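You operate a simulated robot arm through the tools that you are given. There is no shell and no other tool.

You are at the controls of a simulated robot arm. One attempt, no reset.

Task
Torque screws 4, 3, then 5 with the black key until it clicks.
Fine: one after the other in that order; the key ends in its well, the other keys stay.

It is judged by the outcome, as a careful person would: the job done as asked, and still so three seconds after it is handed in. It fails if anything else is knocked over, pushed out of place, dropped, spilled or broken.

Robot
A 7-joint arm with a two-finger parallel gripper, fixed in place. Base frame: the origin is at the foot of the arm, x ahead of it, y to its left, z up; the work surface is at about z = 0.88. Units: m, degrees, N and s.
With the tool pointing down near the work surface it reaches from about 0.3 to 0.7 m from the base axis. Its first joint turns from -66.0 to 66.0 degrees. Payload 1.57 kg.
Tool frame: the origin (TCP) lies between the finger pads and is the grasp point; the fingertips stand 0.03 m ahead of it; z points along the fingers, y is the line along which they close. The gripper opens to 0.11 m. The fingers are 0.024 m wide and 0.012 m thick; the gripper's body (0.048 by 0.112 m) begins 0.078 m behind the TCP.
Orientation is that of the tool frame in the base frame, as a unit quaternion [w, x, y, z]. With the fingers straight down and closing along the base's y, the tool's x points along the base's -x, its y along +y and its z along -z.

Tools
- The arm moves only by the tool send_rows. Its argument "plan" is a list of rows, each a list of 2 entries, a list of its own where there are three numbers: the shift along the tool's x, y, z in m, then the turn, a rotation vector about the tool's x, y, z in degrees. In form: [[[x, y, z], [rx, ry, rz]], ...]. A call has 1 to 20 rows; each row is the pose to reach, as a shift and turn from the pose commanded when the call began, along the tool's axes at that moment. "claw" is the opening, from 0 (shut) to 1 (fully open), set as the call begins (left out, the last holds). A row lasts 0.2 s, in which the tool goes at most 0.05 m and 8.6 degrees; a call with a longer step from one row to the next is refused whole, and so is a gripper value outside its range. Where a pose cannot be reached the arm comes as near as it can. A force on the tool above 40 N (or 10 N above the force at the start of the call, whichever is more), or a blocked arm, ends the call early, and 0.2 s more pass. Each finger travels about 0.108 m/s and halts on what it meets, pressing with about 33 N; the grip force reading is that of the motor and also rises with nothing between the fingers. The clock runs only during rows and for 0.2 s after the last one: add rows that repeat a pose to give the fingers time. It gives the time, the measured TCP pose, the force on the tool (base axes), the opening and the grip force at its end, in the units of the frame above (readings bear some noise), with the torque about the TCP (base axes, N m) and any sound that the robot's microphone picked up, and new pictures: "show" is both (left out), scene, wrist or none.
- Cameras (640 x 400 px; columns grow to the right, rows downward): "scene" is fixed at [0.1545, -0.3887, 1.4225]; the picture's right is [0.86, -0.52, 0.00], its down [-0.23, -0.38, -0.90] and it looks along [0.46, 0.77, -0.44] (base axes); focal length 272 px, centre (320, 200). "wrist" rides on the gripper at [0.07, 0.016, -0.141] in the tool frame; the picture's right is [-0.23, 0.97, 0.00], its down [-0.86, -0.20, -0.48] and it looks along [-0.47, -0.11, 0.88] (tool axes); focal length 222 px, centre (320, 200). There is no depth. A picture from a camera that has moved, and an enlarged one, comes with that camera's place and axes in the base frame and with its lens. The place of the scene camera against the robot may be out by one fixed shift of up to 0.012 m in any direction.
- zoom(camera, box): a new picture of the part [left, top, right, bottom] of that camera's present view, enlarged. It takes no simulated time.
- hand_in(): hands the job in; it is judged then, once.

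Nothing tells you positions but the pictures and the camera data. Unless the task says otherwise, let go and move clear before handing in.

The tools are called by a JSON object that holds its "name" and its "arguments". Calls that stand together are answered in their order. send_rows: Moves the arm, as the interface text tells. Its arguments: {"type":"object","properties":{"plan":{"type":"array","items":{"type":"array"}},"claw":{"type":"number"},"show":{"type":"string","enum":["both","scene","wrist","none"]}},"required":["plan"]} The other tools are called the same way: zoom (camera, box) takes an enlarged picture of a part of a camera's view; hand_in () hands the job in.

At the start:

```text
time: 0.0
tcp_pos: [0.3373, 0.0502, 1.2596]
orientation: [0.0, 0.0, 1.0, -0.001]
wrist_force: [0.1, 0.5, -0.2]
torque: [-0.03, -0.01, -0.02]
grip_width: 0.1101
grip_force: 0.0
```

scene: 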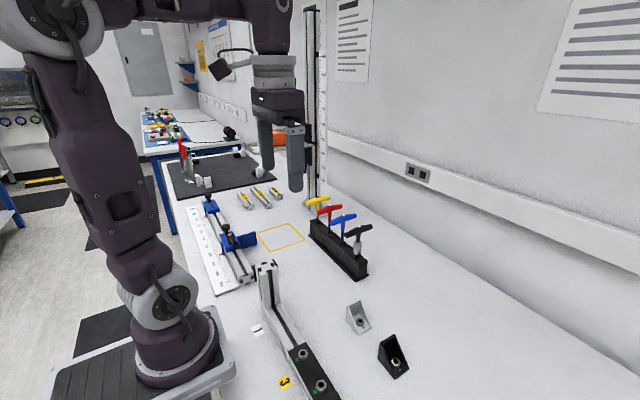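
wrist: 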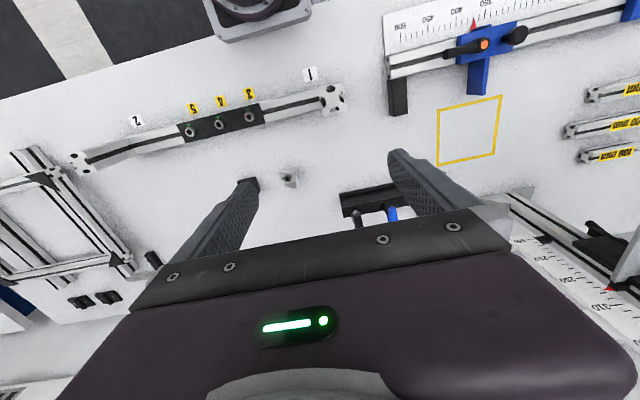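

I see a key rack with yellow, red, blue and black T/L-handled keys, and an extrusion with a black plate holding screws 3, 4 and 5. I'll zoom in to locate things before moving.

{"name": "zoom", "arguments": {"camera": "scene", "box": [290, 180, 410, 290]}}

{"name": "zoom", "arguments": {"camera": "scene", "box": [230, 250, 430, 400]}}

{"name": "zoom", "arguments": {"camera": "wrist", "box": [120, 60, 360, 210]}}

{"name": "zoom", "arguments": {"camera": "wrist", "box": [260, 140, 440, 250]}}

```text
3.64 times, centred on (350, 235) of scene
camera zoom: at [0.1545, -0.3887, 1.4225], right [0.86, -0.52, 0.0], down [-0.23, -0.38, -0.9], along [0.46, 0.77, -0.44], focal length 988 px, centre (211, 73)
```

zoom: 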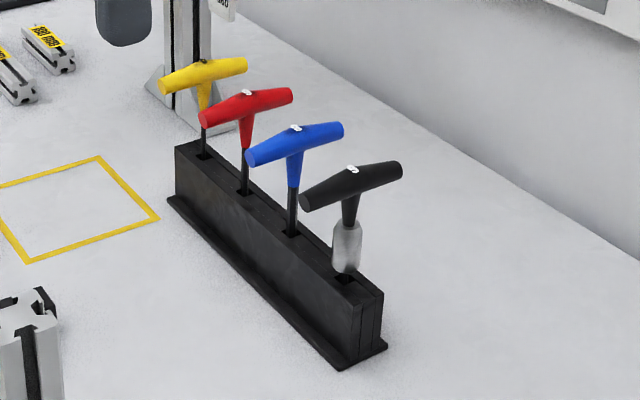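

```text
2.67 times, centred on (330, 325) of scene
camera zoom: at [0.1545, -0.3887, 1.4225], right [0.86, -0.52, 0.0], down [-0.23, -0.38, -0.9], along [0.46, 0.77, -0.44], focal length 725 px, centre (293, -133)
```

zoom: 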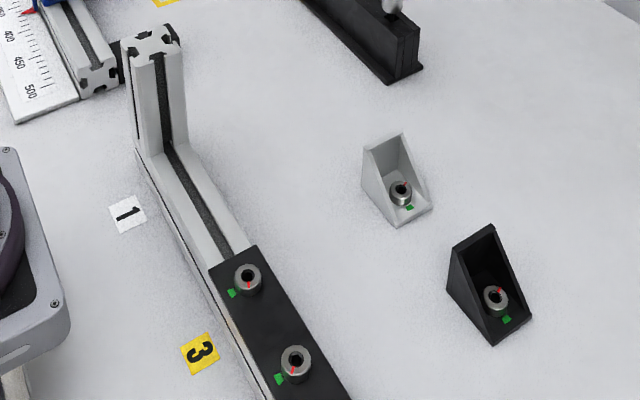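

```text
2.67 times, centred on (240, 135) of wrist
camera zoom: at [0.267, 0.0669, 1.4002], right [0.23, 0.97, 0.0], down [0.86, -0.2, 0.48], along [0.47, -0.11, -0.88], focal length 592 px, centre (533, 373)
```

zoom: 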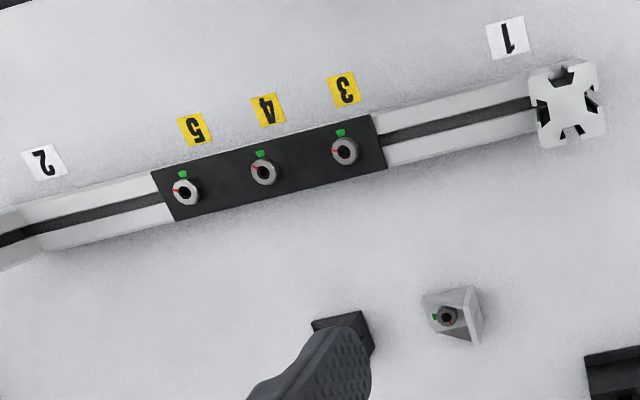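

```text
3.56 times, centred on (350, 195) of wrist
camera zoom: at [0.267, 0.0669, 1.4002], right [0.23, 0.97, 0.0], down [0.86, -0.2, 0.48], along [0.47, -0.11, -0.88], focal length 790 px, centre (213, 218)
```

zoom: 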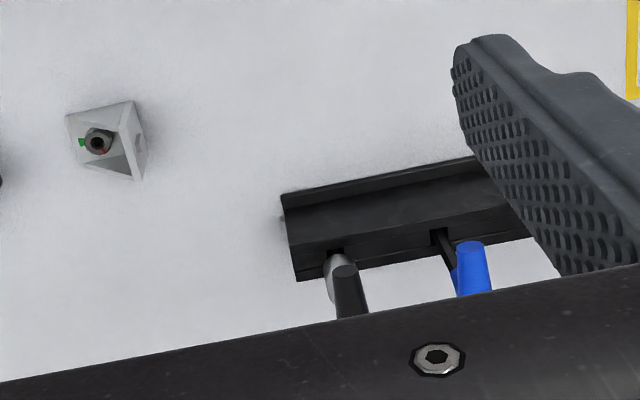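

Screws 3, 4 and 5 look to be at about x 0.30, y -0.08/-0.15/-0.21, with the black key in its well at about (0.56, 0.09). First I'll fly over the screws at a safe height to locate them accurately.

{"name": "send_rows", "arguments": {"plan": [[[0.006, -0.03, 0.02], [0, 0, 0]], [[0.012, -0.065, 0.045], [0, 0, 0]], [[0.018, -0.1, 0.07], [0, 0, 0]], [[0.024, -0.135, 0.095], [0, 0, 0]], [[0.03, -0.17, 0.12], [0, 0, 0]], [[0.0373, -0.198, 0.14], [0, 0, 0]], [[0.0373, -0.198, 0.14], [0, 0, 0]], [[0.0373, -0.198, 0.14], [0, 0, 0]]], "claw": 0.45}}

```text
time: 1.8
tcp_pos: [0.2995, -0.1466, 1.1191]
orientation: [0.0, 0.0, 1.0, 0.0]
wrist_force: [-0.6, 0.3, -0.5]
torque: [0.01, 0.0, 0.0]
grip_width: 0.0495
grip_force: 0.1
camera wrist: at [0.2289, -0.1317, 1.26], right [0.23, 0.97, 0.0], down [0.86, -0.2, 0.48], along [0.47, -0.11, -0.88], focal length 222 px, centre (320, 200)
```

scene: 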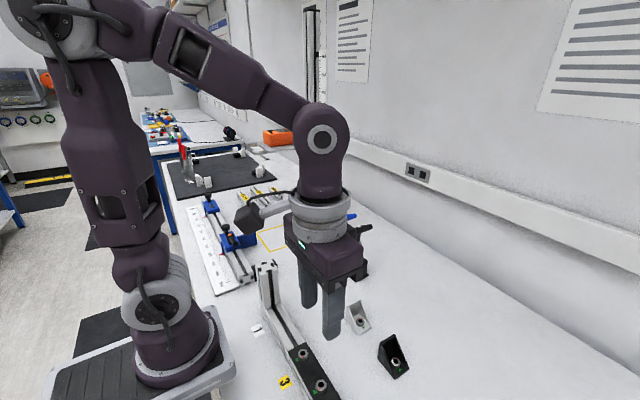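
wrist: 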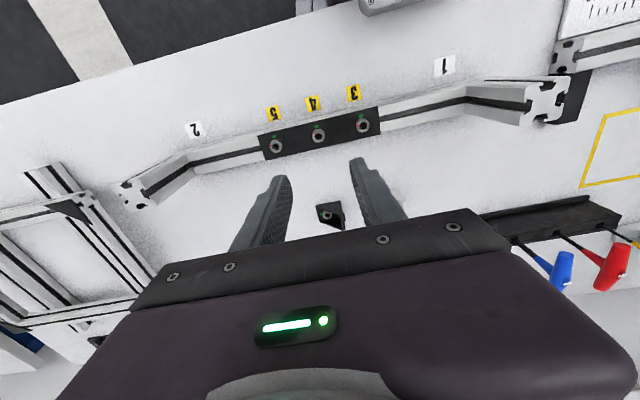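

{"name": "zoom", "arguments": {"camera": "wrist", "box": [250, 90, 390, 177.5]}}

{"name": "zoom", "arguments": {"camera": "wrist", "box": [300, 115, 340, 140]}}

{"name": "zoom", "arguments": {"camera": "wrist", "box": [342, 115, 382, 140]}}

{"name": "zoom", "arguments": {"camera": "wrist", "box": [257, 130, 297, 155]}}

```text
4.57 times, centred on (320, 134) of wrist
camera zoom: at [0.2289, -0.1317, 1.26], right [0.23, 0.97, 0.0], down [0.86, -0.2, 0.48], along [0.47, -0.11, -0.88], focal length 1015 px, centre (320, 503)
```

zoom: 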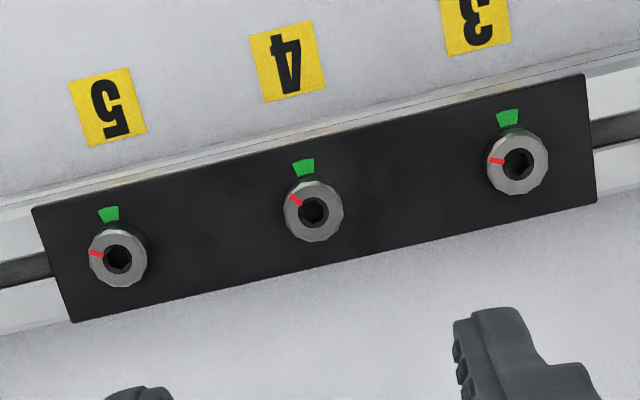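

```text
16.00 times, centred on (320, 128) of wrist
camera zoom: at [0.2289, -0.1317, 1.26], right [0.23, 0.97, 0.0], down [0.86, -0.2, 0.48], along [0.47, -0.11, -0.88], focal length 3554 px, centre (320, 1360)
```

zoom: 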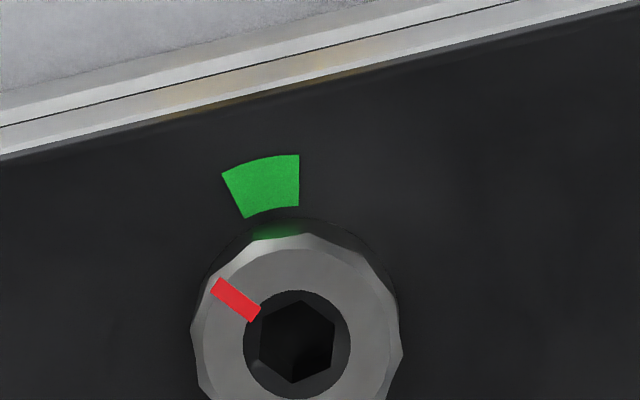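

```text
16.00 times, centred on (362, 128) of wrist
camera zoom: at [0.2289, -0.1317, 1.26], right [0.23, 0.97, 0.0], down [0.86, -0.2, 0.48], along [0.47, -0.11, -0.88], focal length 3554 px, centre (-352, 1360)
```

zoom: 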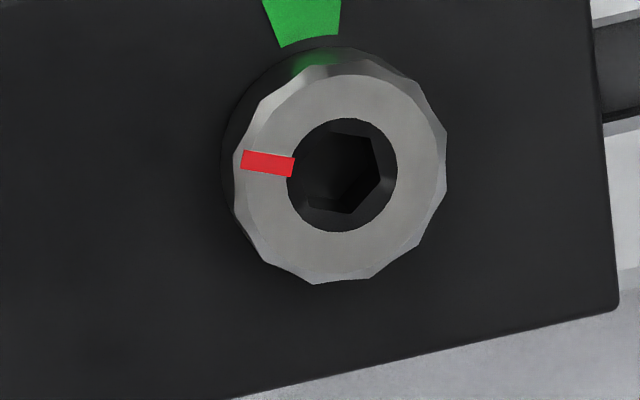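

```text
16.00 times, centred on (277, 142) of wrist
camera zoom: at [0.2289, -0.1317, 1.26], right [0.23, 0.97, 0.0], down [0.86, -0.2, 0.48], along [0.47, -0.11, -0.88], focal length 3554 px, centre (1008, 1120)
```

zoom: 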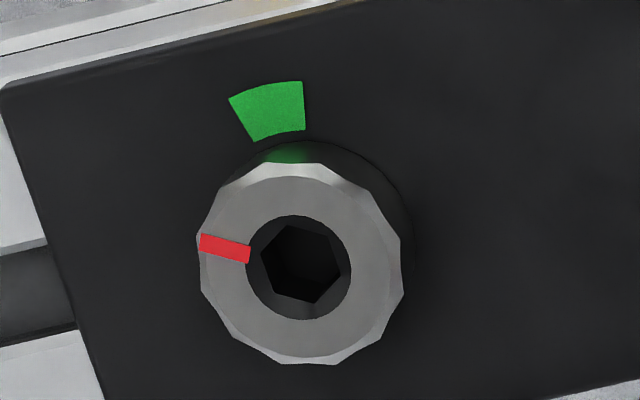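

The screw heads are at z≈0.93, x≈0.301, with y = -0.085 (3), -0.151 (4) and -0.217 (5). The red marks sit about 45–70° short of the green marks in the clockwise direction. Next I'll move above the black key and look at it.

{"name": "send_rows", "arguments": {"plan": [[[0, 0, -0.04], [0, 0, 0]], [[-0.03, 0.027, -0.06], [0, 0, 0]], [[-0.06, 0.054, -0.06], [0, 0, 0]], [[-0.09, 0.081, -0.06], [0, 0, 0]], [[-0.12, 0.108, -0.06], [0, 0, 0]], [[-0.15, 0.135, -0.06], [0, 0, 0]], [[-0.18, 0.162, -0.05], [0, 0, 0]], [[-0.21, 0.189, -0.04], [0, 0, 0]], [[-0.24, 0.216, -0.03], [0, 0, 0]], [[-0.261, 0.235, -0.03], [0, 0, 0]], [[-0.261, 0.235, -0.03], [0, 0, 0]], [[-0.261, 0.235, -0.03], [0, 0, 0]]], "claw": 0.45}}

```text
time: 4.4
tcp_pos: [0.5622, 0.0888, 1.1486]
orientation: [0.0, 0.0, 1.0, 0.0]
wrist_force: [-0.2, 0.4, -0.2]
torque: [0.0, -0.02, -0.02]
grip_width: 0.0492
grip_force: 0.0
camera wrist: at [0.491, 0.1041, 1.2914], right [0.23, 0.97, 0.0], down [0.86, -0.2, 0.48], along [0.47, -0.11, -0.88], focal length 222 px, centre (320, 200)
```

scene: 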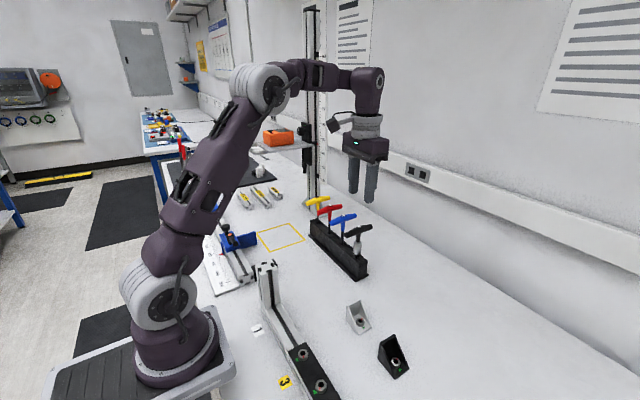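
wrist: 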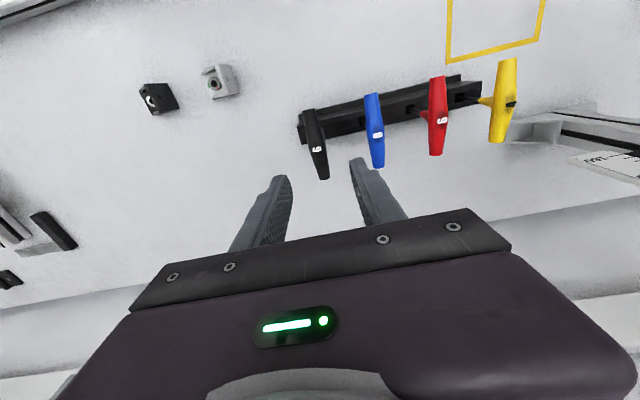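

{"name": "zoom", "arguments": {"camera": "wrist", "box": [280, 80, 408, 190]}}

{"name": "zoom", "arguments": {"camera": "wrist", "box": [280, 70, 440, 170]}}

{"name": "zoom", "arguments": {"camera": "scene", "box": [325, 205, 389, 290]}}

```text
3.64 times, centred on (344, 135) of wrist
camera zoom: at [0.491, 0.1041, 1.2914], right [0.23, 0.97, 0.0], down [0.86, -0.2, 0.48], along [0.47, -0.11, -0.88], focal length 808 px, centre (233, 436)
```

zoom: 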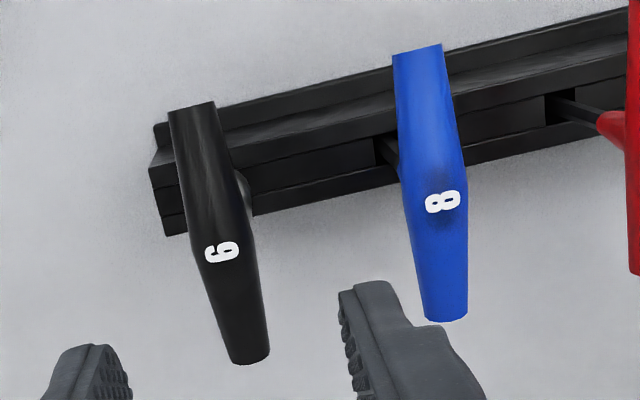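

```text
4.00 times, centred on (360, 120) of wrist
camera zoom: at [0.491, 0.1041, 1.2914], right [0.23, 0.97, 0.0], down [0.86, -0.2, 0.48], along [0.47, -0.11, -0.88], focal length 888 px, centre (160, 520)
```

zoom: 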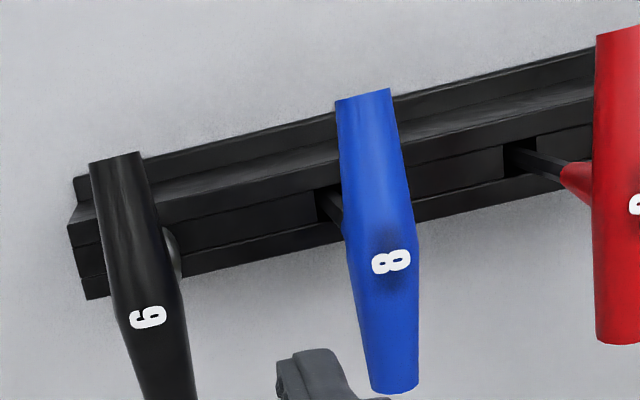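

```text
4.71 times, centred on (357, 248) of scene
camera zoom: at [0.1545, -0.3887, 1.4225], right [0.86, -0.52, 0.0], down [-0.23, -0.38, -0.9], along [0.46, 0.77, -0.44], focal length 1279 px, centre (146, -24)
```

zoom: 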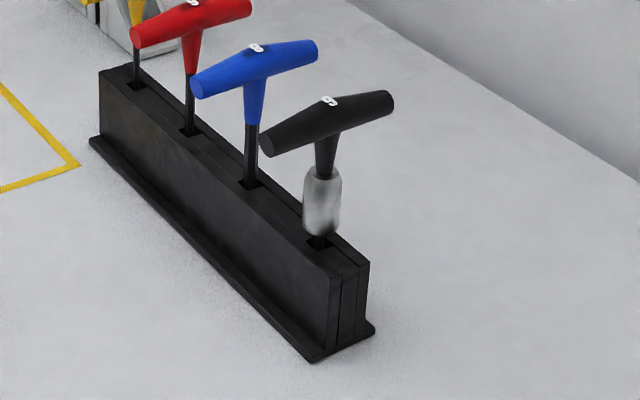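

The black key's T-handle lies along x, centred near (0.560, 0.085) with its axis at z≈1.027, and has a silver torque barrel below it. I'll descend partway with a narrow opening, then check alignment.

{"name": "send_rows", "arguments": {"plan": [[[0.001, -0.003, 0.03], [0, 0, 0]], [[0.001, -0.003, 0.06], [0, 0, 0]], [[0.001, -0.003, 0.08], [0, 0, 0]], [[0.001, -0.003, 0.08], [0, 0, 0]], [[0.001, -0.003, 0.08], [0, 0, 0]]]}}

```text
time: 5.6
tcp_pos: [0.5602, 0.0852, 1.0688]
orientation: [-0.001, 0.0, 1.0, 0.0]
wrist_force: [-0.2, 0.2, 1.0]
torque: [0.02, -0.02, 0.01]
grip_width: 0.0493
grip_force: 0.1
camera wrist: at [0.4899, 0.1013, 1.2107], right [0.23, 0.97, 0.0], down [0.86, -0.2, 0.48], along [0.47, -0.11, -0.88], focal length 222 px, centre (320, 200)
```

scene: 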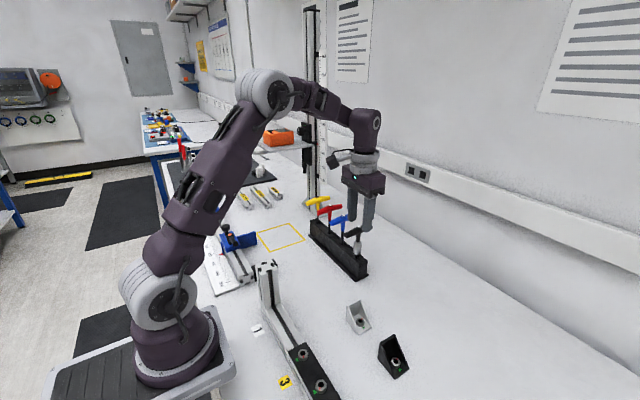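
wrist: 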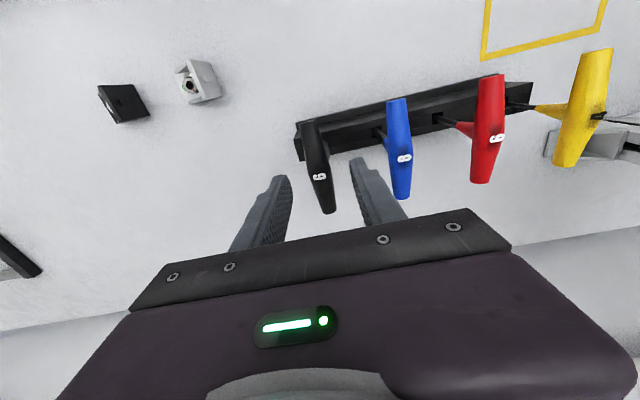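

{"name": "zoom", "arguments": {"camera": "wrist", "box": [250, 105, 410, 220]}}

{"name": "zoom", "arguments": {"camera": "scene", "box": [320, 160, 400, 270]}}

```text
3.48 times, centred on (330, 162) of wrist
camera zoom: at [0.4899, 0.1013, 1.2107], right [0.23, 0.97, 0.0], down [0.86, -0.2, 0.48], along [0.47, -0.11, -0.88], focal length 773 px, centre (285, 330)
```

zoom: 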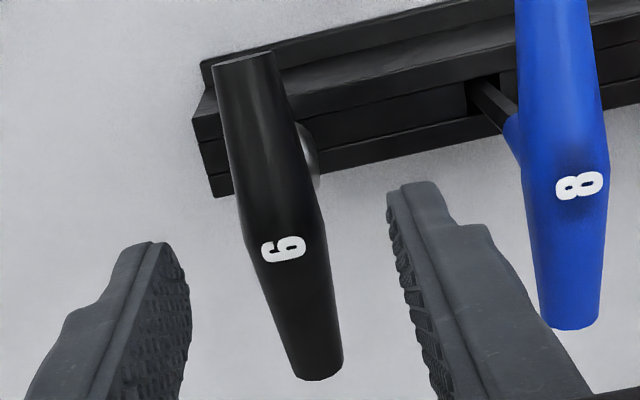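

```text
3.64 times, centred on (360, 215) of scene
camera zoom: at [0.1545, -0.3887, 1.4225], right [0.86, -0.52, 0.0], down [-0.23, -0.38, -0.9], along [0.46, 0.77, -0.44], focal length 988 px, centre (174, 146)
```

zoom: 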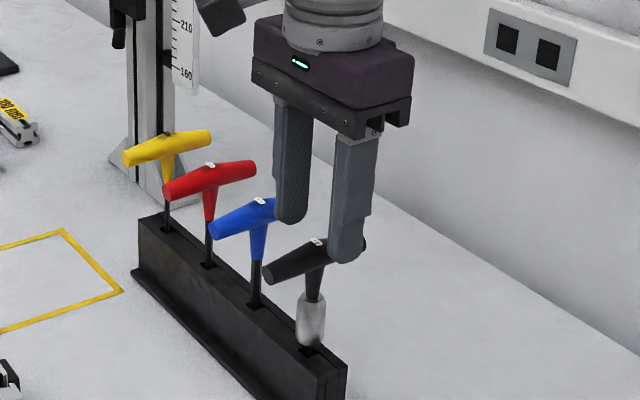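

The fingers straddle the black handle well centred, with clearance from the blue handle. I'll descend the rest of the way and close on the handle.

{"name": "send_rows", "arguments": {"plan": [[[0, -0.0005, 0.02], [0, 0, 0]], [[0, -0.0005, 0.039], [0, 0, 0]], [[0, -0.0005, 0.039], [0, 0, 0]]], "show": "scene"}}

{"name": "zoom", "arguments": {"camera": "scene", "box": [320, 170, 400, 280]}}

```text
time: 6.4
tcp_pos: [0.5605, 0.0834, 1.0294]
orientation: [-0.001, 0.001, 1.0, 0.0]
wrist_force: [-0.4, -0.3, -0.5]
torque: [0.0, 0.0, 0.04]
grip_width: 0.0494
grip_force: 0.2
```

scene: 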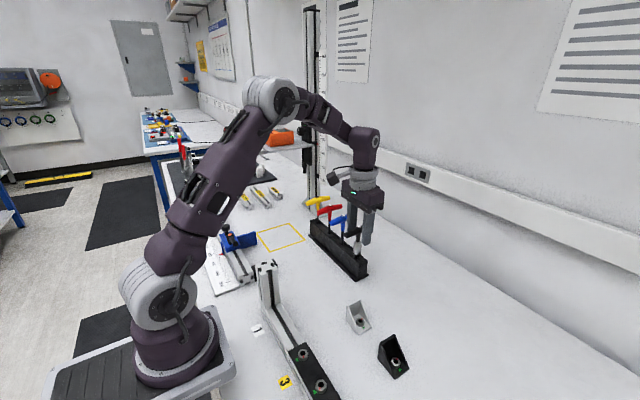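

```text
3.64 times, centred on (360, 225) of scene
camera zoom: at [0.1545, -0.3887, 1.4225], right [0.86, -0.52, 0.0], down [-0.23, -0.38, -0.9], along [0.46, 0.77, -0.44], focal length 988 px, centre (174, 109)
```

zoom: 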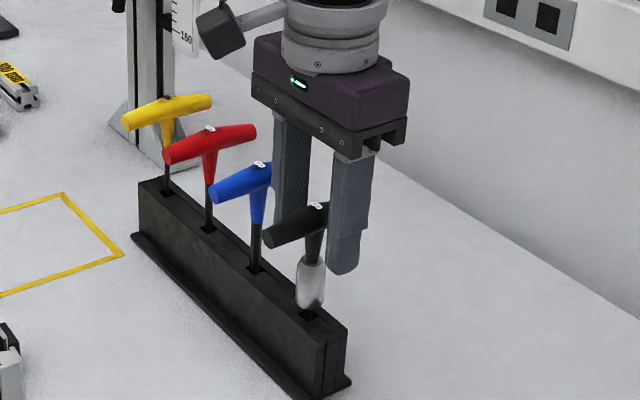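

The fingers are beside the handle, with the tips just above the silver barrel. Closing the grip now.

{"name": "send_rows", "arguments": {"plan": [[[0, 0, 0], [0, 0, 0]], [[0, 0, 0], [0, 0, 0]], [[0, 0, 0], [0, 0, 0]]], "claw": 0}}

{"name": "zoom", "arguments": {"camera": "scene", "box": [320, 170, 400, 280]}}

{"name": "zoom", "arguments": {"camera": "wrist", "box": [250, 105, 410, 220]}}

```text
time: 7.2
tcp_pos: [0.5615, 0.0842, 1.0297]
orientation: [0.001, -0.001, 1.0, 0.0]
wrist_force: [0.8, -0.3, 0.9]
torque: [0.01, 0.01, 0.0]
grip_width: 0.0187
grip_force: 33.0
camera wrist: at [0.4906, 0.1002, 1.1713], right [0.23, 0.97, 0.0], down [0.86, -0.2, 0.48], along [0.47, -0.11, -0.88], focal length 222 px, centre (320, 200)
```

scene: 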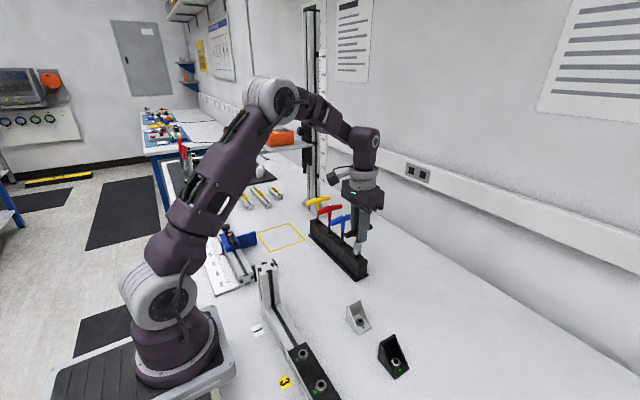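
wrist: 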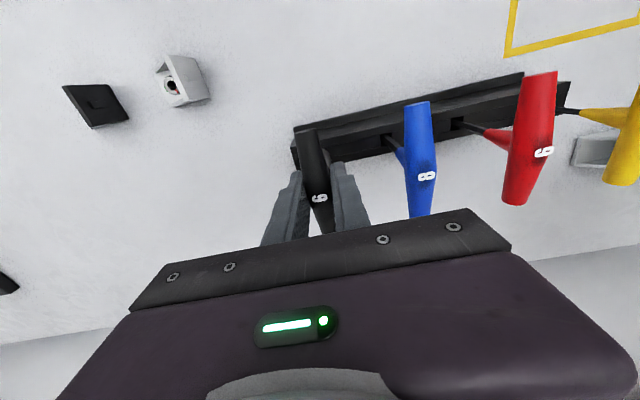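

```text
3.64 times, centred on (360, 225) of scene
camera zoom: at [0.1545, -0.3887, 1.4225], right [0.86, -0.52, 0.0], down [-0.23, -0.38, -0.9], along [0.46, 0.77, -0.44], focal length 988 px, centre (174, 109)
```

zoom: 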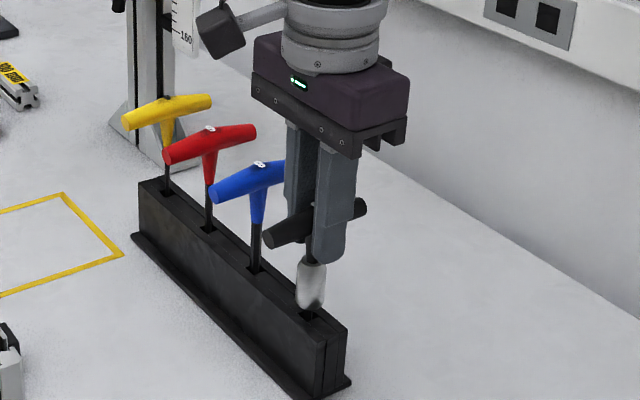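

```text
3.48 times, centred on (330, 162) of wrist
camera zoom: at [0.4906, 0.1002, 1.1713], right [0.23, 0.97, 0.0], down [0.86, -0.2, 0.48], along [0.47, -0.11, -0.88], focal length 773 px, centre (285, 330)
```

zoom: 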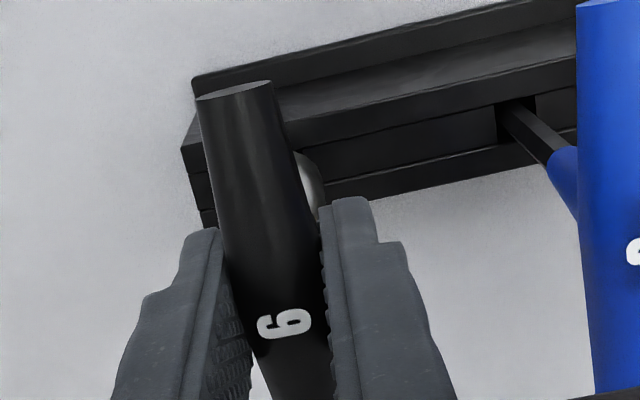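

The handle is gripped (18.7 mm, 33 N). I'll lift the key straight up out of its well.

{"name": "send_rows", "arguments": {"plan": [[[0, 0, -0.01], [0, 0, 0]], [[0, 0, -0.03], [0, 0, 0]], [[0, 0, -0.05], [0, 0, 0]], [[0, 0, -0.07], [0, 0, 0]], [[0, 0, -0.09], [0, 0, 0]], [[0, 0, -0.11], [0, 0, 0]], [[0, 0, -0.13], [0, 0, 0]], [[0, 0, -0.13], [0, 0, 0]]]}}

{"name": "zoom", "arguments": {"camera": "scene", "box": [300, 130, 412, 284]}}

{"name": "zoom", "arguments": {"camera": "wrist", "box": [250, 80, 410, 220]}}

```text
time: 9.0
tcp_pos: [0.5603, 0.0845, 1.1606]
orientation: [0.0, 0.0, 1.0, -0.001]
wrist_force: [-0.6, 0.6, -1.9]
torque: [0.0, 0.01, -0.01]
grip_width: 0.0185
grip_force: 33.2
camera wrist: at [0.4905, 0.1005, 1.3013], right [0.23, 0.97, 0.0], down [0.86, -0.2, 0.48], along [0.47, -0.11, -0.88], focal length 222 px, centre (320, 200)
```

scene: 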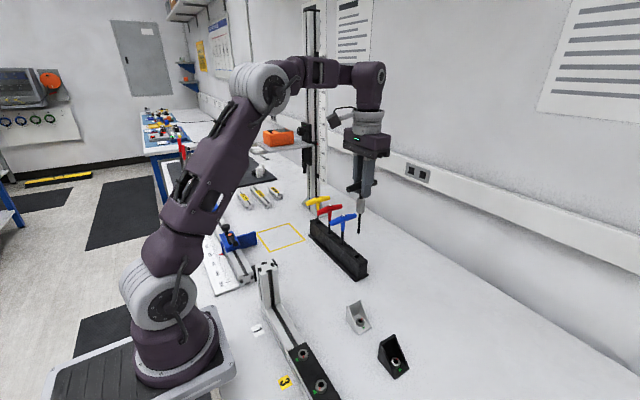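
wrist: 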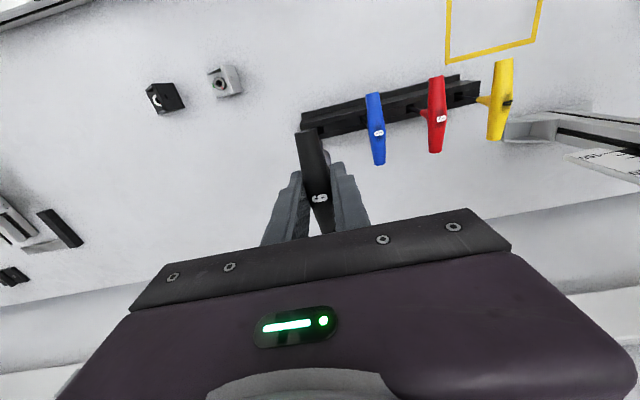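

```text
2.60 times, centred on (356, 207) of scene
camera zoom: at [0.1545, -0.3887, 1.4225], right [0.86, -0.52, 0.0], down [-0.23, -0.38, -0.9], along [0.46, 0.77, -0.44], focal length 706 px, centre (226, 182)
```

zoom: 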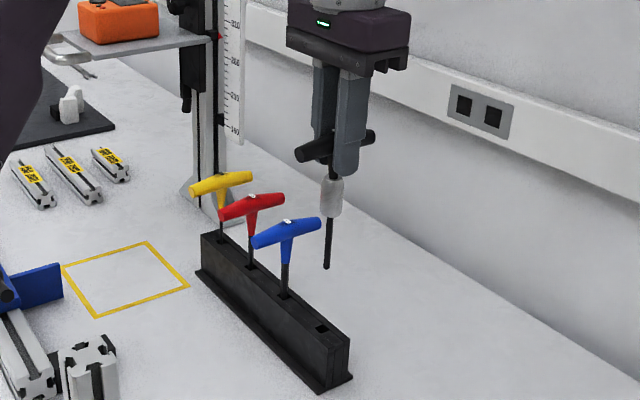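

```text
2.86 times, centred on (330, 150) of wrist
camera zoom: at [0.4905, 0.1005, 1.3013], right [0.23, 0.97, 0.0], down [0.86, -0.2, 0.48], along [0.47, -0.11, -0.88], focal length 635 px, centre (291, 343)
```

zoom: 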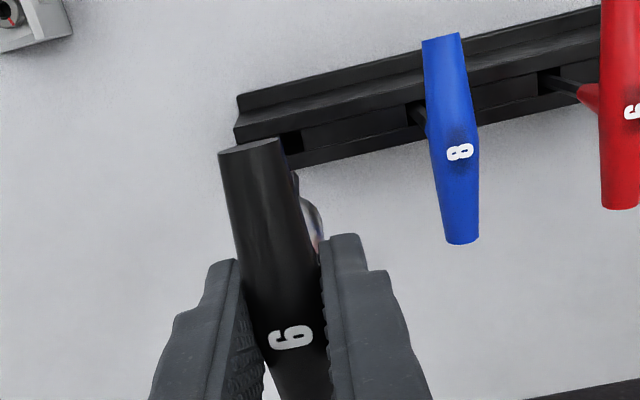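

The key is out of its well, with its tip about 0.14 m below the TCP. I'll zoom in on the shaft to judge how the hex sits relative to the handle.

{"name": "zoom", "arguments": {"camera": "scene", "box": [345, 205, 375, 240]}}

{"name": "zoom", "arguments": {"camera": "scene", "box": [352, 228, 366, 238]}}

{"name": "zoom", "arguments": {"camera": "scene", "box": [340, 165, 380, 205]}}

{"name": "zoom", "arguments": {"camera": "scene", "box": [330, 230, 390, 290]}}

```text
11.43 times, centred on (360, 222) of scene
camera zoom: at [0.1545, -0.3887, 1.4225], right [0.86, -0.52, 0.0], down [-0.23, -0.38, -0.9], along [0.46, 0.77, -0.44], focal length 3106 px, centre (-137, -57)
```

zoom: 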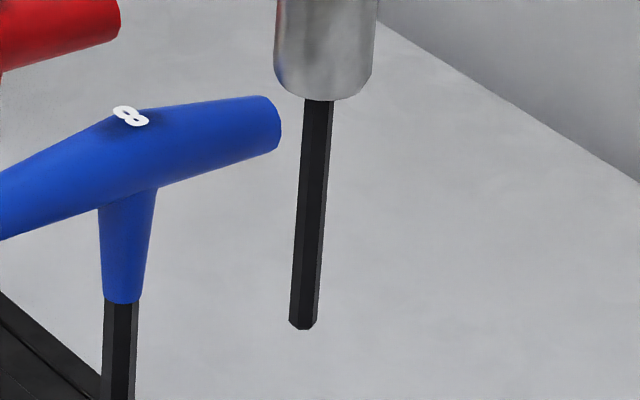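

```text
16.00 times, centred on (359, 233) of scene
camera zoom: at [0.1545, -0.3887, 1.4225], right [0.86, -0.52, 0.0], down [-0.23, -0.38, -0.9], along [0.46, 0.77, -0.44], focal length 4349 px, centre (-304, -328)
```

zoom: 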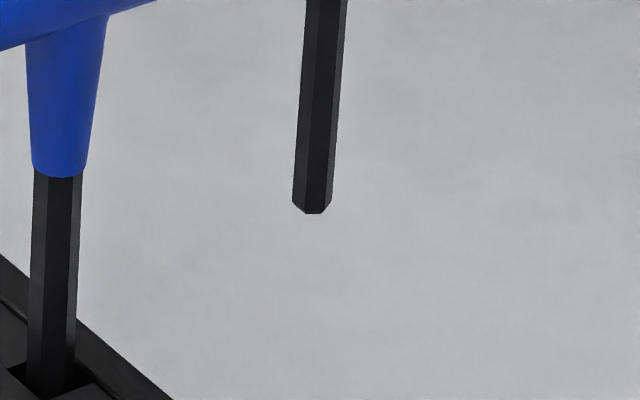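

```text
10.00 times, centred on (360, 185) of scene
camera zoom: at [0.1545, -0.3887, 1.4225], right [0.86, -0.52, 0.0], down [-0.23, -0.38, -0.9], along [0.46, 0.77, -0.44], focal length 2718 px, centre (-80, 350)
```

zoom: 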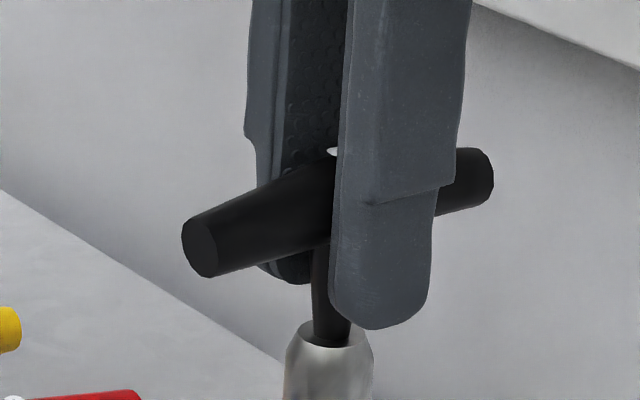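

```text
6.67 times, centred on (360, 260) of scene
camera zoom: at [0.1545, -0.3887, 1.4225], right [0.86, -0.52, 0.0], down [-0.23, -0.38, -0.9], along [0.46, 0.77, -0.44], focal length 1812 px, centre (53, -200)
```

zoom: 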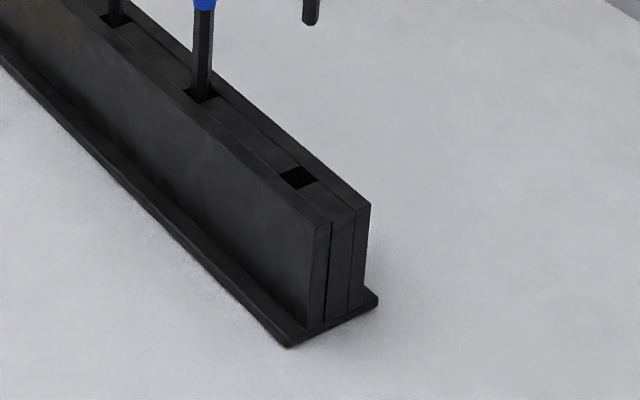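

The key is a chamfered 6 mm hex whose flats look roughly square to the handle axis. The red marks need about 40° (4), 68° (3) and 60° (5) clockwise to reach green at the -x side. Carrying the key over screw 4 now.

{"name": "send_rows", "arguments": {"plan": [[[0.02, -0.018, -0.005], [0, 0, 0]], [[0.045, -0.041, -0.005], [0, 0, 0]], [[0.073, -0.066, -0.005], [0, 0, 0]], [[0.101, -0.0915, -0.005], [0, 0, 0]], [[0.129, -0.117, -0.005], [0, 0, 0]], [[0.157, -0.142, -0.005], [0, 0, 0]], [[0.185, -0.1675, 0.0], [0, 0, 0]], [[0.213, -0.193, 0.01], [0, 0, 0]], [[0.24, -0.2175, 0.02], [0, 0, 0]], [[0.259, -0.2347, 0.03], [0, 0, 0]], [[0.259, -0.2347, 0.04], [0, 0, 0]], [[0.259, -0.2347, 0.04], [0, 0, 0]], [[0.259, -0.2347, 0.04], [0, 0, 0]]]}}

{"name": "zoom", "arguments": {"camera": "scene", "box": [270, 270, 370, 400]}}

{"name": "zoom", "arguments": {"camera": "scene", "box": [310, 335, 350, 360]}}

```text
time: 11.8
tcp_pos: [0.3009, -0.15, 1.1207]
orientation: [0.0, 0.0, 1.0, 0.0]
wrist_force: [0.0, -0.9, -1.3]
torque: [-0.02, 0.02, -0.03]
grip_width: 0.0188
grip_force: 33.2
camera wrist: at [0.2303, -0.1345, 1.2618], right [0.23, 0.97, 0.0], down [0.86, -0.2, 0.48], along [0.47, -0.11, -0.88], focal length 222 px, centre (320, 200)
```

scene: 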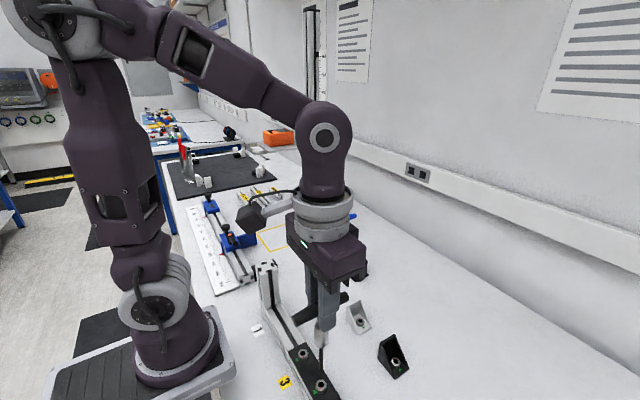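
wrist: 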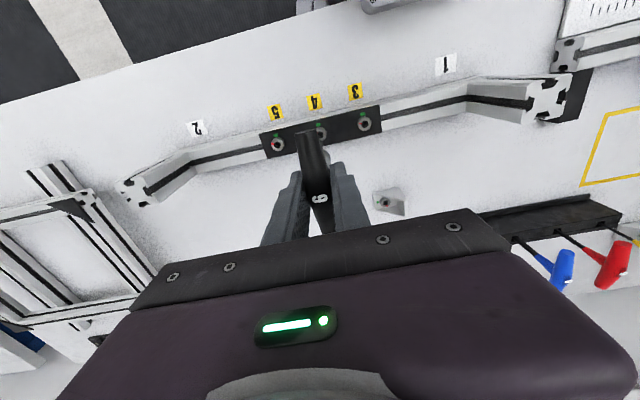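

```text
3.08 times, centred on (320, 335) of scene
camera zoom: at [0.1545, -0.3887, 1.4225], right [0.86, -0.52, 0.0], down [-0.23, -0.38, -0.9], along [0.46, 0.77, -0.44], focal length 836 px, centre (320, -215)
```

zoom: 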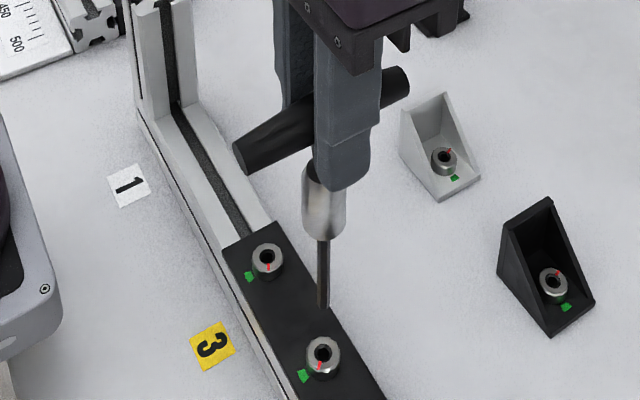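

```text
16.00 times, centred on (330, 348) of scene
camera zoom: at [0.1545, -0.3887, 1.4225], right [0.86, -0.52, 0.0], down [-0.23, -0.38, -0.9], along [0.46, 0.77, -0.44], focal length 4349 px, centre (160, -2160)
```

zoom: 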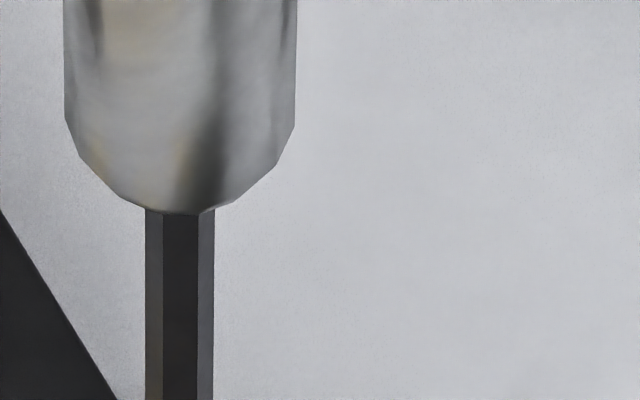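

{"name": "zoom", "arguments": {"camera": "scene", "box": [305, 360, 345, 385]}}

{"name": "zoom", "arguments": {"camera": "scene", "box": [300, 375, 340, 400]}}

{"name": "zoom", "arguments": {"camera": "wrist", "box": [290, 110, 350, 150]}}

```text
16.00 times, centred on (325, 372) of scene
camera zoom: at [0.1545, -0.3887, 1.4225], right [0.86, -0.52, 0.0], down [-0.23, -0.38, -0.9], along [0.46, 0.77, -0.44], focal length 4349 px, centre (240, -2560)
```

zoom: 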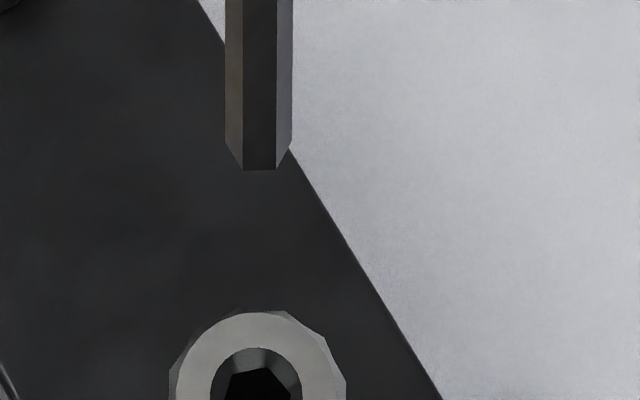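

```text
16.00 times, centred on (320, 388) of scene
camera zoom: at [0.1545, -0.3887, 1.4225], right [0.86, -0.52, 0.0], down [-0.23, -0.38, -0.9], along [0.46, 0.77, -0.44], focal length 4349 px, centre (320, -2800)
```

zoom: 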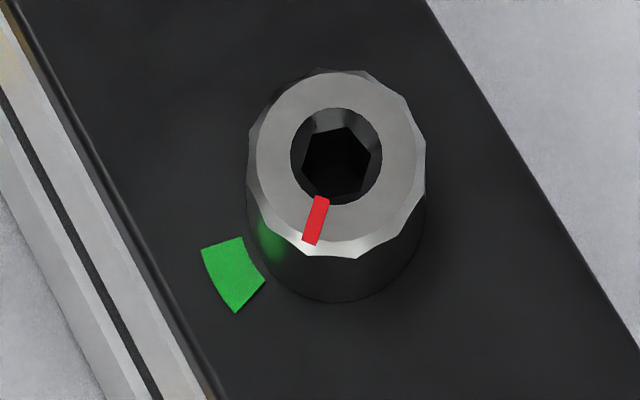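

```text
10.00 times, centred on (320, 130) of wrist
camera zoom: at [0.2303, -0.1345, 1.2618], right [0.23, 0.97, 0.0], down [0.86, -0.2, 0.48], along [0.47, -0.11, -0.88], focal length 2221 px, centre (320, 900)
```

zoom: 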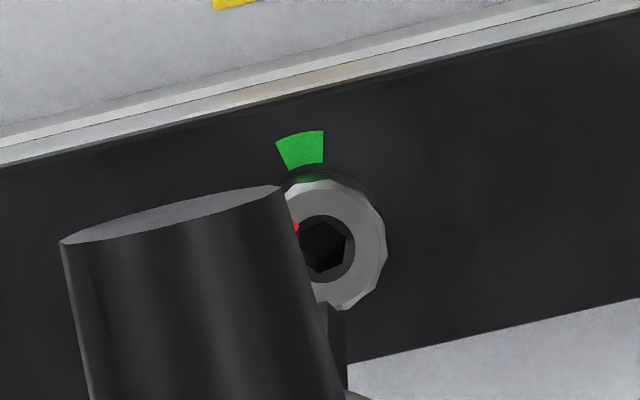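

{"name": "zoom", "arguments": {"camera": "scene", "box": [311, 378, 331, 390]}}

{"name": "zoom", "arguments": {"camera": "wrist", "box": [310, 128, 330, 140]}}

{"name": "zoom", "arguments": {"camera": "wrist", "box": [355, 117, 375, 129]}}

{"name": "zoom", "arguments": {"camera": "wrist", "box": [268, 139, 288, 151]}}

```text
16.00 times, centred on (321, 384) of scene
camera zoom: at [0.1545, -0.3887, 1.4225], right [0.86, -0.52, 0.0], down [-0.23, -0.38, -0.9], along [0.46, 0.77, -0.44], focal length 4349 px, centre (304, -2744)
```

zoom: 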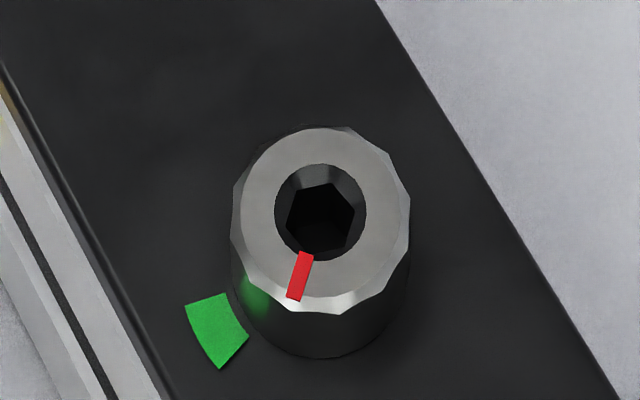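

```text
16.00 times, centred on (320, 134) of wrist
camera zoom: at [0.2303, -0.1345, 1.2618], right [0.23, 0.97, 0.0], down [0.86, -0.2, 0.48], along [0.47, -0.11, -0.88], focal length 3554 px, centre (320, 1256)
```

zoom: 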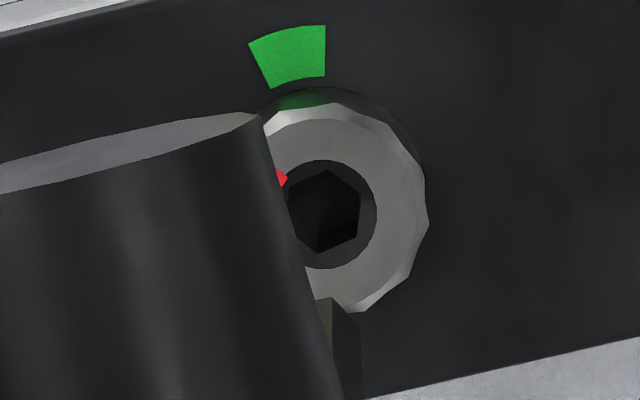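

```text
16.00 times, centred on (365, 123) of wrist
camera zoom: at [0.2303, -0.1345, 1.2618], right [0.23, 0.97, 0.0], down [0.86, -0.2, 0.48], along [0.47, -0.11, -0.88], focal length 3554 px, centre (-400, 1432)
```

zoom: 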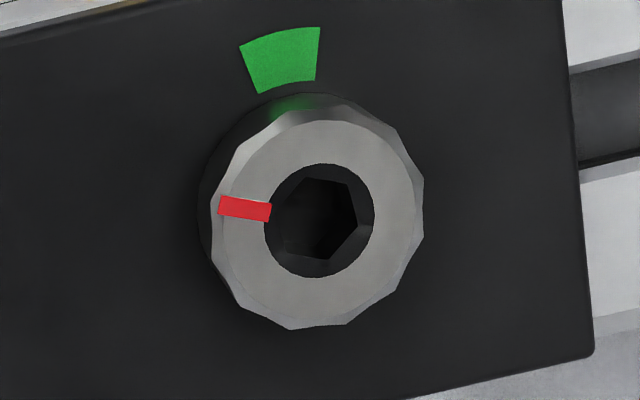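

```text
16.00 times, centred on (278, 145) of wrist
camera zoom: at [0.2303, -0.1345, 1.2618], right [0.23, 0.97, 0.0], down [0.86, -0.2, 0.48], along [0.47, -0.11, -0.88], focal length 3554 px, centre (992, 1080)
```

zoom: 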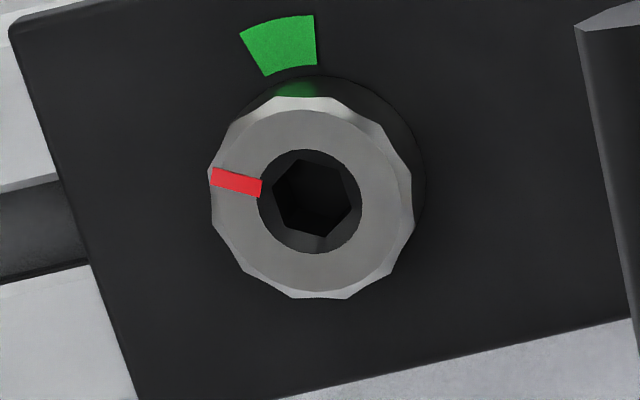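

The red marks coincide with hex vertices, so screw 4 needs the key turned about 10.5° counter-clockwise for insertion. I'll rotate and lower to just above the head, then check.

{"name": "send_rows", "arguments": {"plan": [[[0, 0, 0], [0, 0, -5]], [[0, 0, 0], [0, 0, -10.5]], [[0, 0, 0.01], [0, 0, -10.5]], [[0, 0, 0.02], [0, 0, -10.5]], [[0, 0, 0.025], [0, 0, -10.5]], [[0, 0, 0.025], [0, 0, -10.5]]]}}

{"name": "zoom", "arguments": {"camera": "scene", "box": [305, 365, 345, 390]}}

{"name": "zoom", "arguments": {"camera": "scene", "box": [270, 270, 370, 400]}}

{"name": "zoom", "arguments": {"camera": "wrist", "box": [290, 110, 354, 150]}}

```text
time: 13.2
tcp_pos: [0.3012, -0.1495, 1.0961]
orientation: [0.0, -0.091, 0.996, 0.0]
wrist_force: [0.8, 0.6, -2.1]
torque: [-0.04, 0.0, -0.02]
grip_width: 0.0188
grip_force: 32.9
camera wrist: at [0.2289, -0.1472, 1.2366], right [0.05, 1.0, 0.0], down [0.88, -0.04, 0.48], along [0.48, -0.02, -0.88], focal length 222 px, centre (320, 200)
```

scene: 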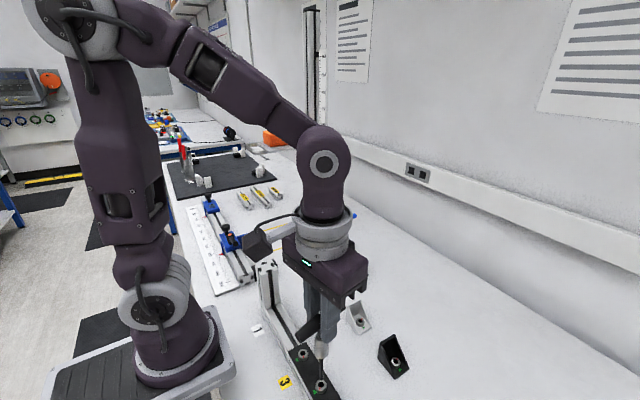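
wrist: 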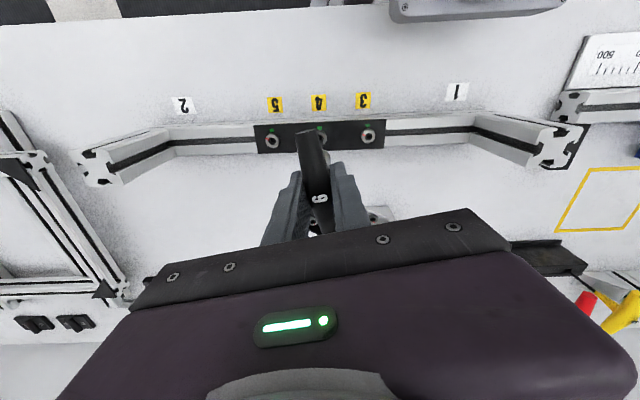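

```text
16.00 times, centred on (325, 378) of scene
camera zoom: at [0.1545, -0.3887, 1.4225], right [0.86, -0.52, 0.0], down [-0.23, -0.38, -0.9], along [0.46, 0.77, -0.44], focal length 4349 px, centre (240, -2640)
```

zoom: 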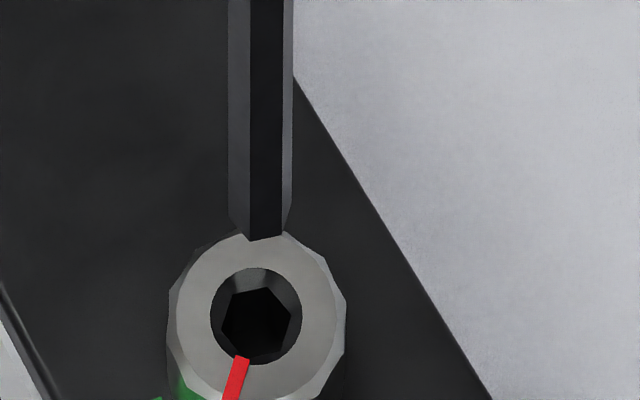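

```text
3.08 times, centred on (320, 335) of scene
camera zoom: at [0.1545, -0.3887, 1.4225], right [0.86, -0.52, 0.0], down [-0.23, -0.38, -0.9], along [0.46, 0.77, -0.44], focal length 836 px, centre (320, -215)
```

zoom: 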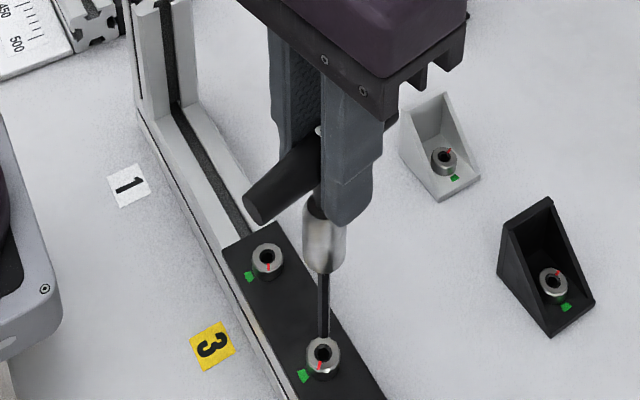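

```text
10.00 times, centred on (322, 130) of wrist
camera zoom: at [0.2289, -0.1472, 1.2366], right [0.05, 1.0, 0.0], down [0.88, -0.04, 0.48], along [0.48, -0.02, -0.88], focal length 2221 px, centre (300, 900)
```

zoom: 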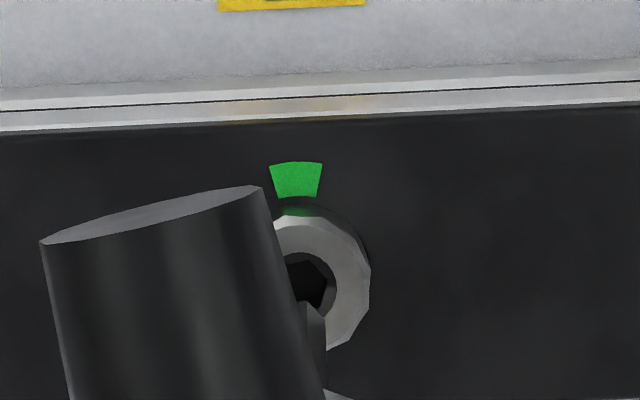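

The tip is about 16 mm above screw 4, laterally aligned within roughly 0.3 mm, and the hex orientation matches. I'll lower in small increments and watch the force.

{"name": "send_rows", "arguments": {"plan": [[[0.0002, 0.0003, 0.005], [0, 0, 0]], [[0.0002, 0.0003, 0.01], [0, 0, 0]], [[0.0002, 0.0003, 0.014], [0, 0, 0]], [[0.0002, 0.0003, 0.014], [0, 0, 0]]], "show": "scene"}}

{"name": "zoom", "arguments": {"camera": "scene", "box": [305, 370, 345, 395]}}

{"name": "zoom", "arguments": {"camera": "wrist", "box": [290, 110, 354, 150]}}

```text
time: 14.2
tcp_pos: [0.3005, -0.1498, 1.0802]
orientation: [-0.001, -0.091, 0.996, 0.0]
wrist_force: [0.0, -0.6, -0.5]
torque: [-0.01, 0.0, 0.01]
grip_width: 0.0188
grip_force: 32.8
```

scene: 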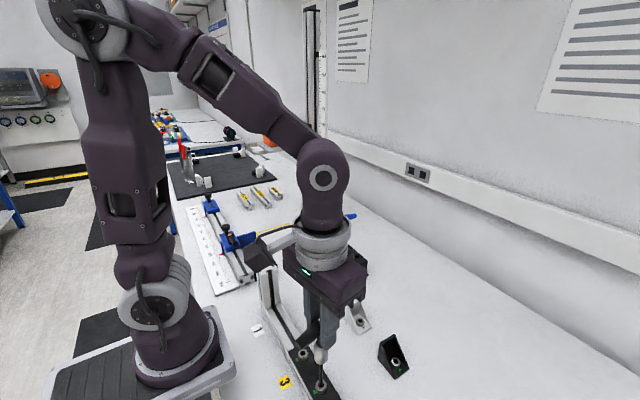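

```text
16.00 times, centred on (325, 382) of scene
camera zoom: at [0.1545, -0.3887, 1.4225], right [0.86, -0.52, 0.0], down [-0.23, -0.38, -0.9], along [0.46, 0.77, -0.44], focal length 4349 px, centre (240, -2720)
```

zoom: 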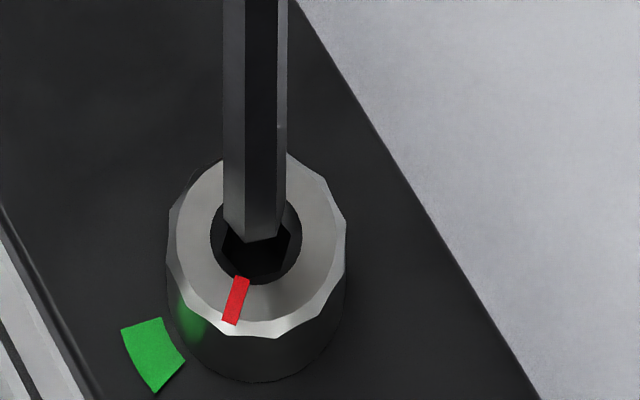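

```text
10.00 times, centred on (322, 130) of wrist
camera zoom: at [0.2285, -0.147, 1.2224], right [0.05, 1.0, 0.0], down [0.88, -0.04, 0.48], along [0.48, -0.02, -0.88], focal length 2221 px, centre (300, 900)
```

zoom: 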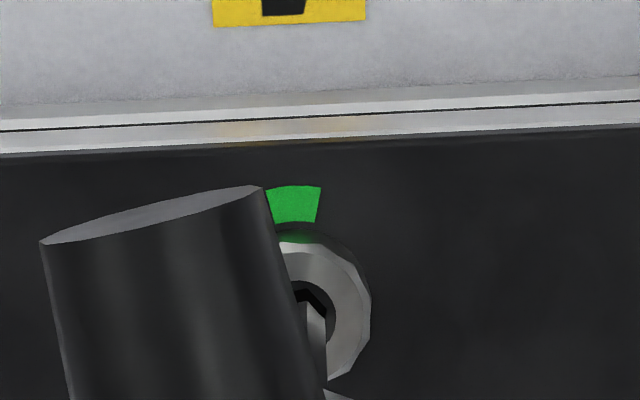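

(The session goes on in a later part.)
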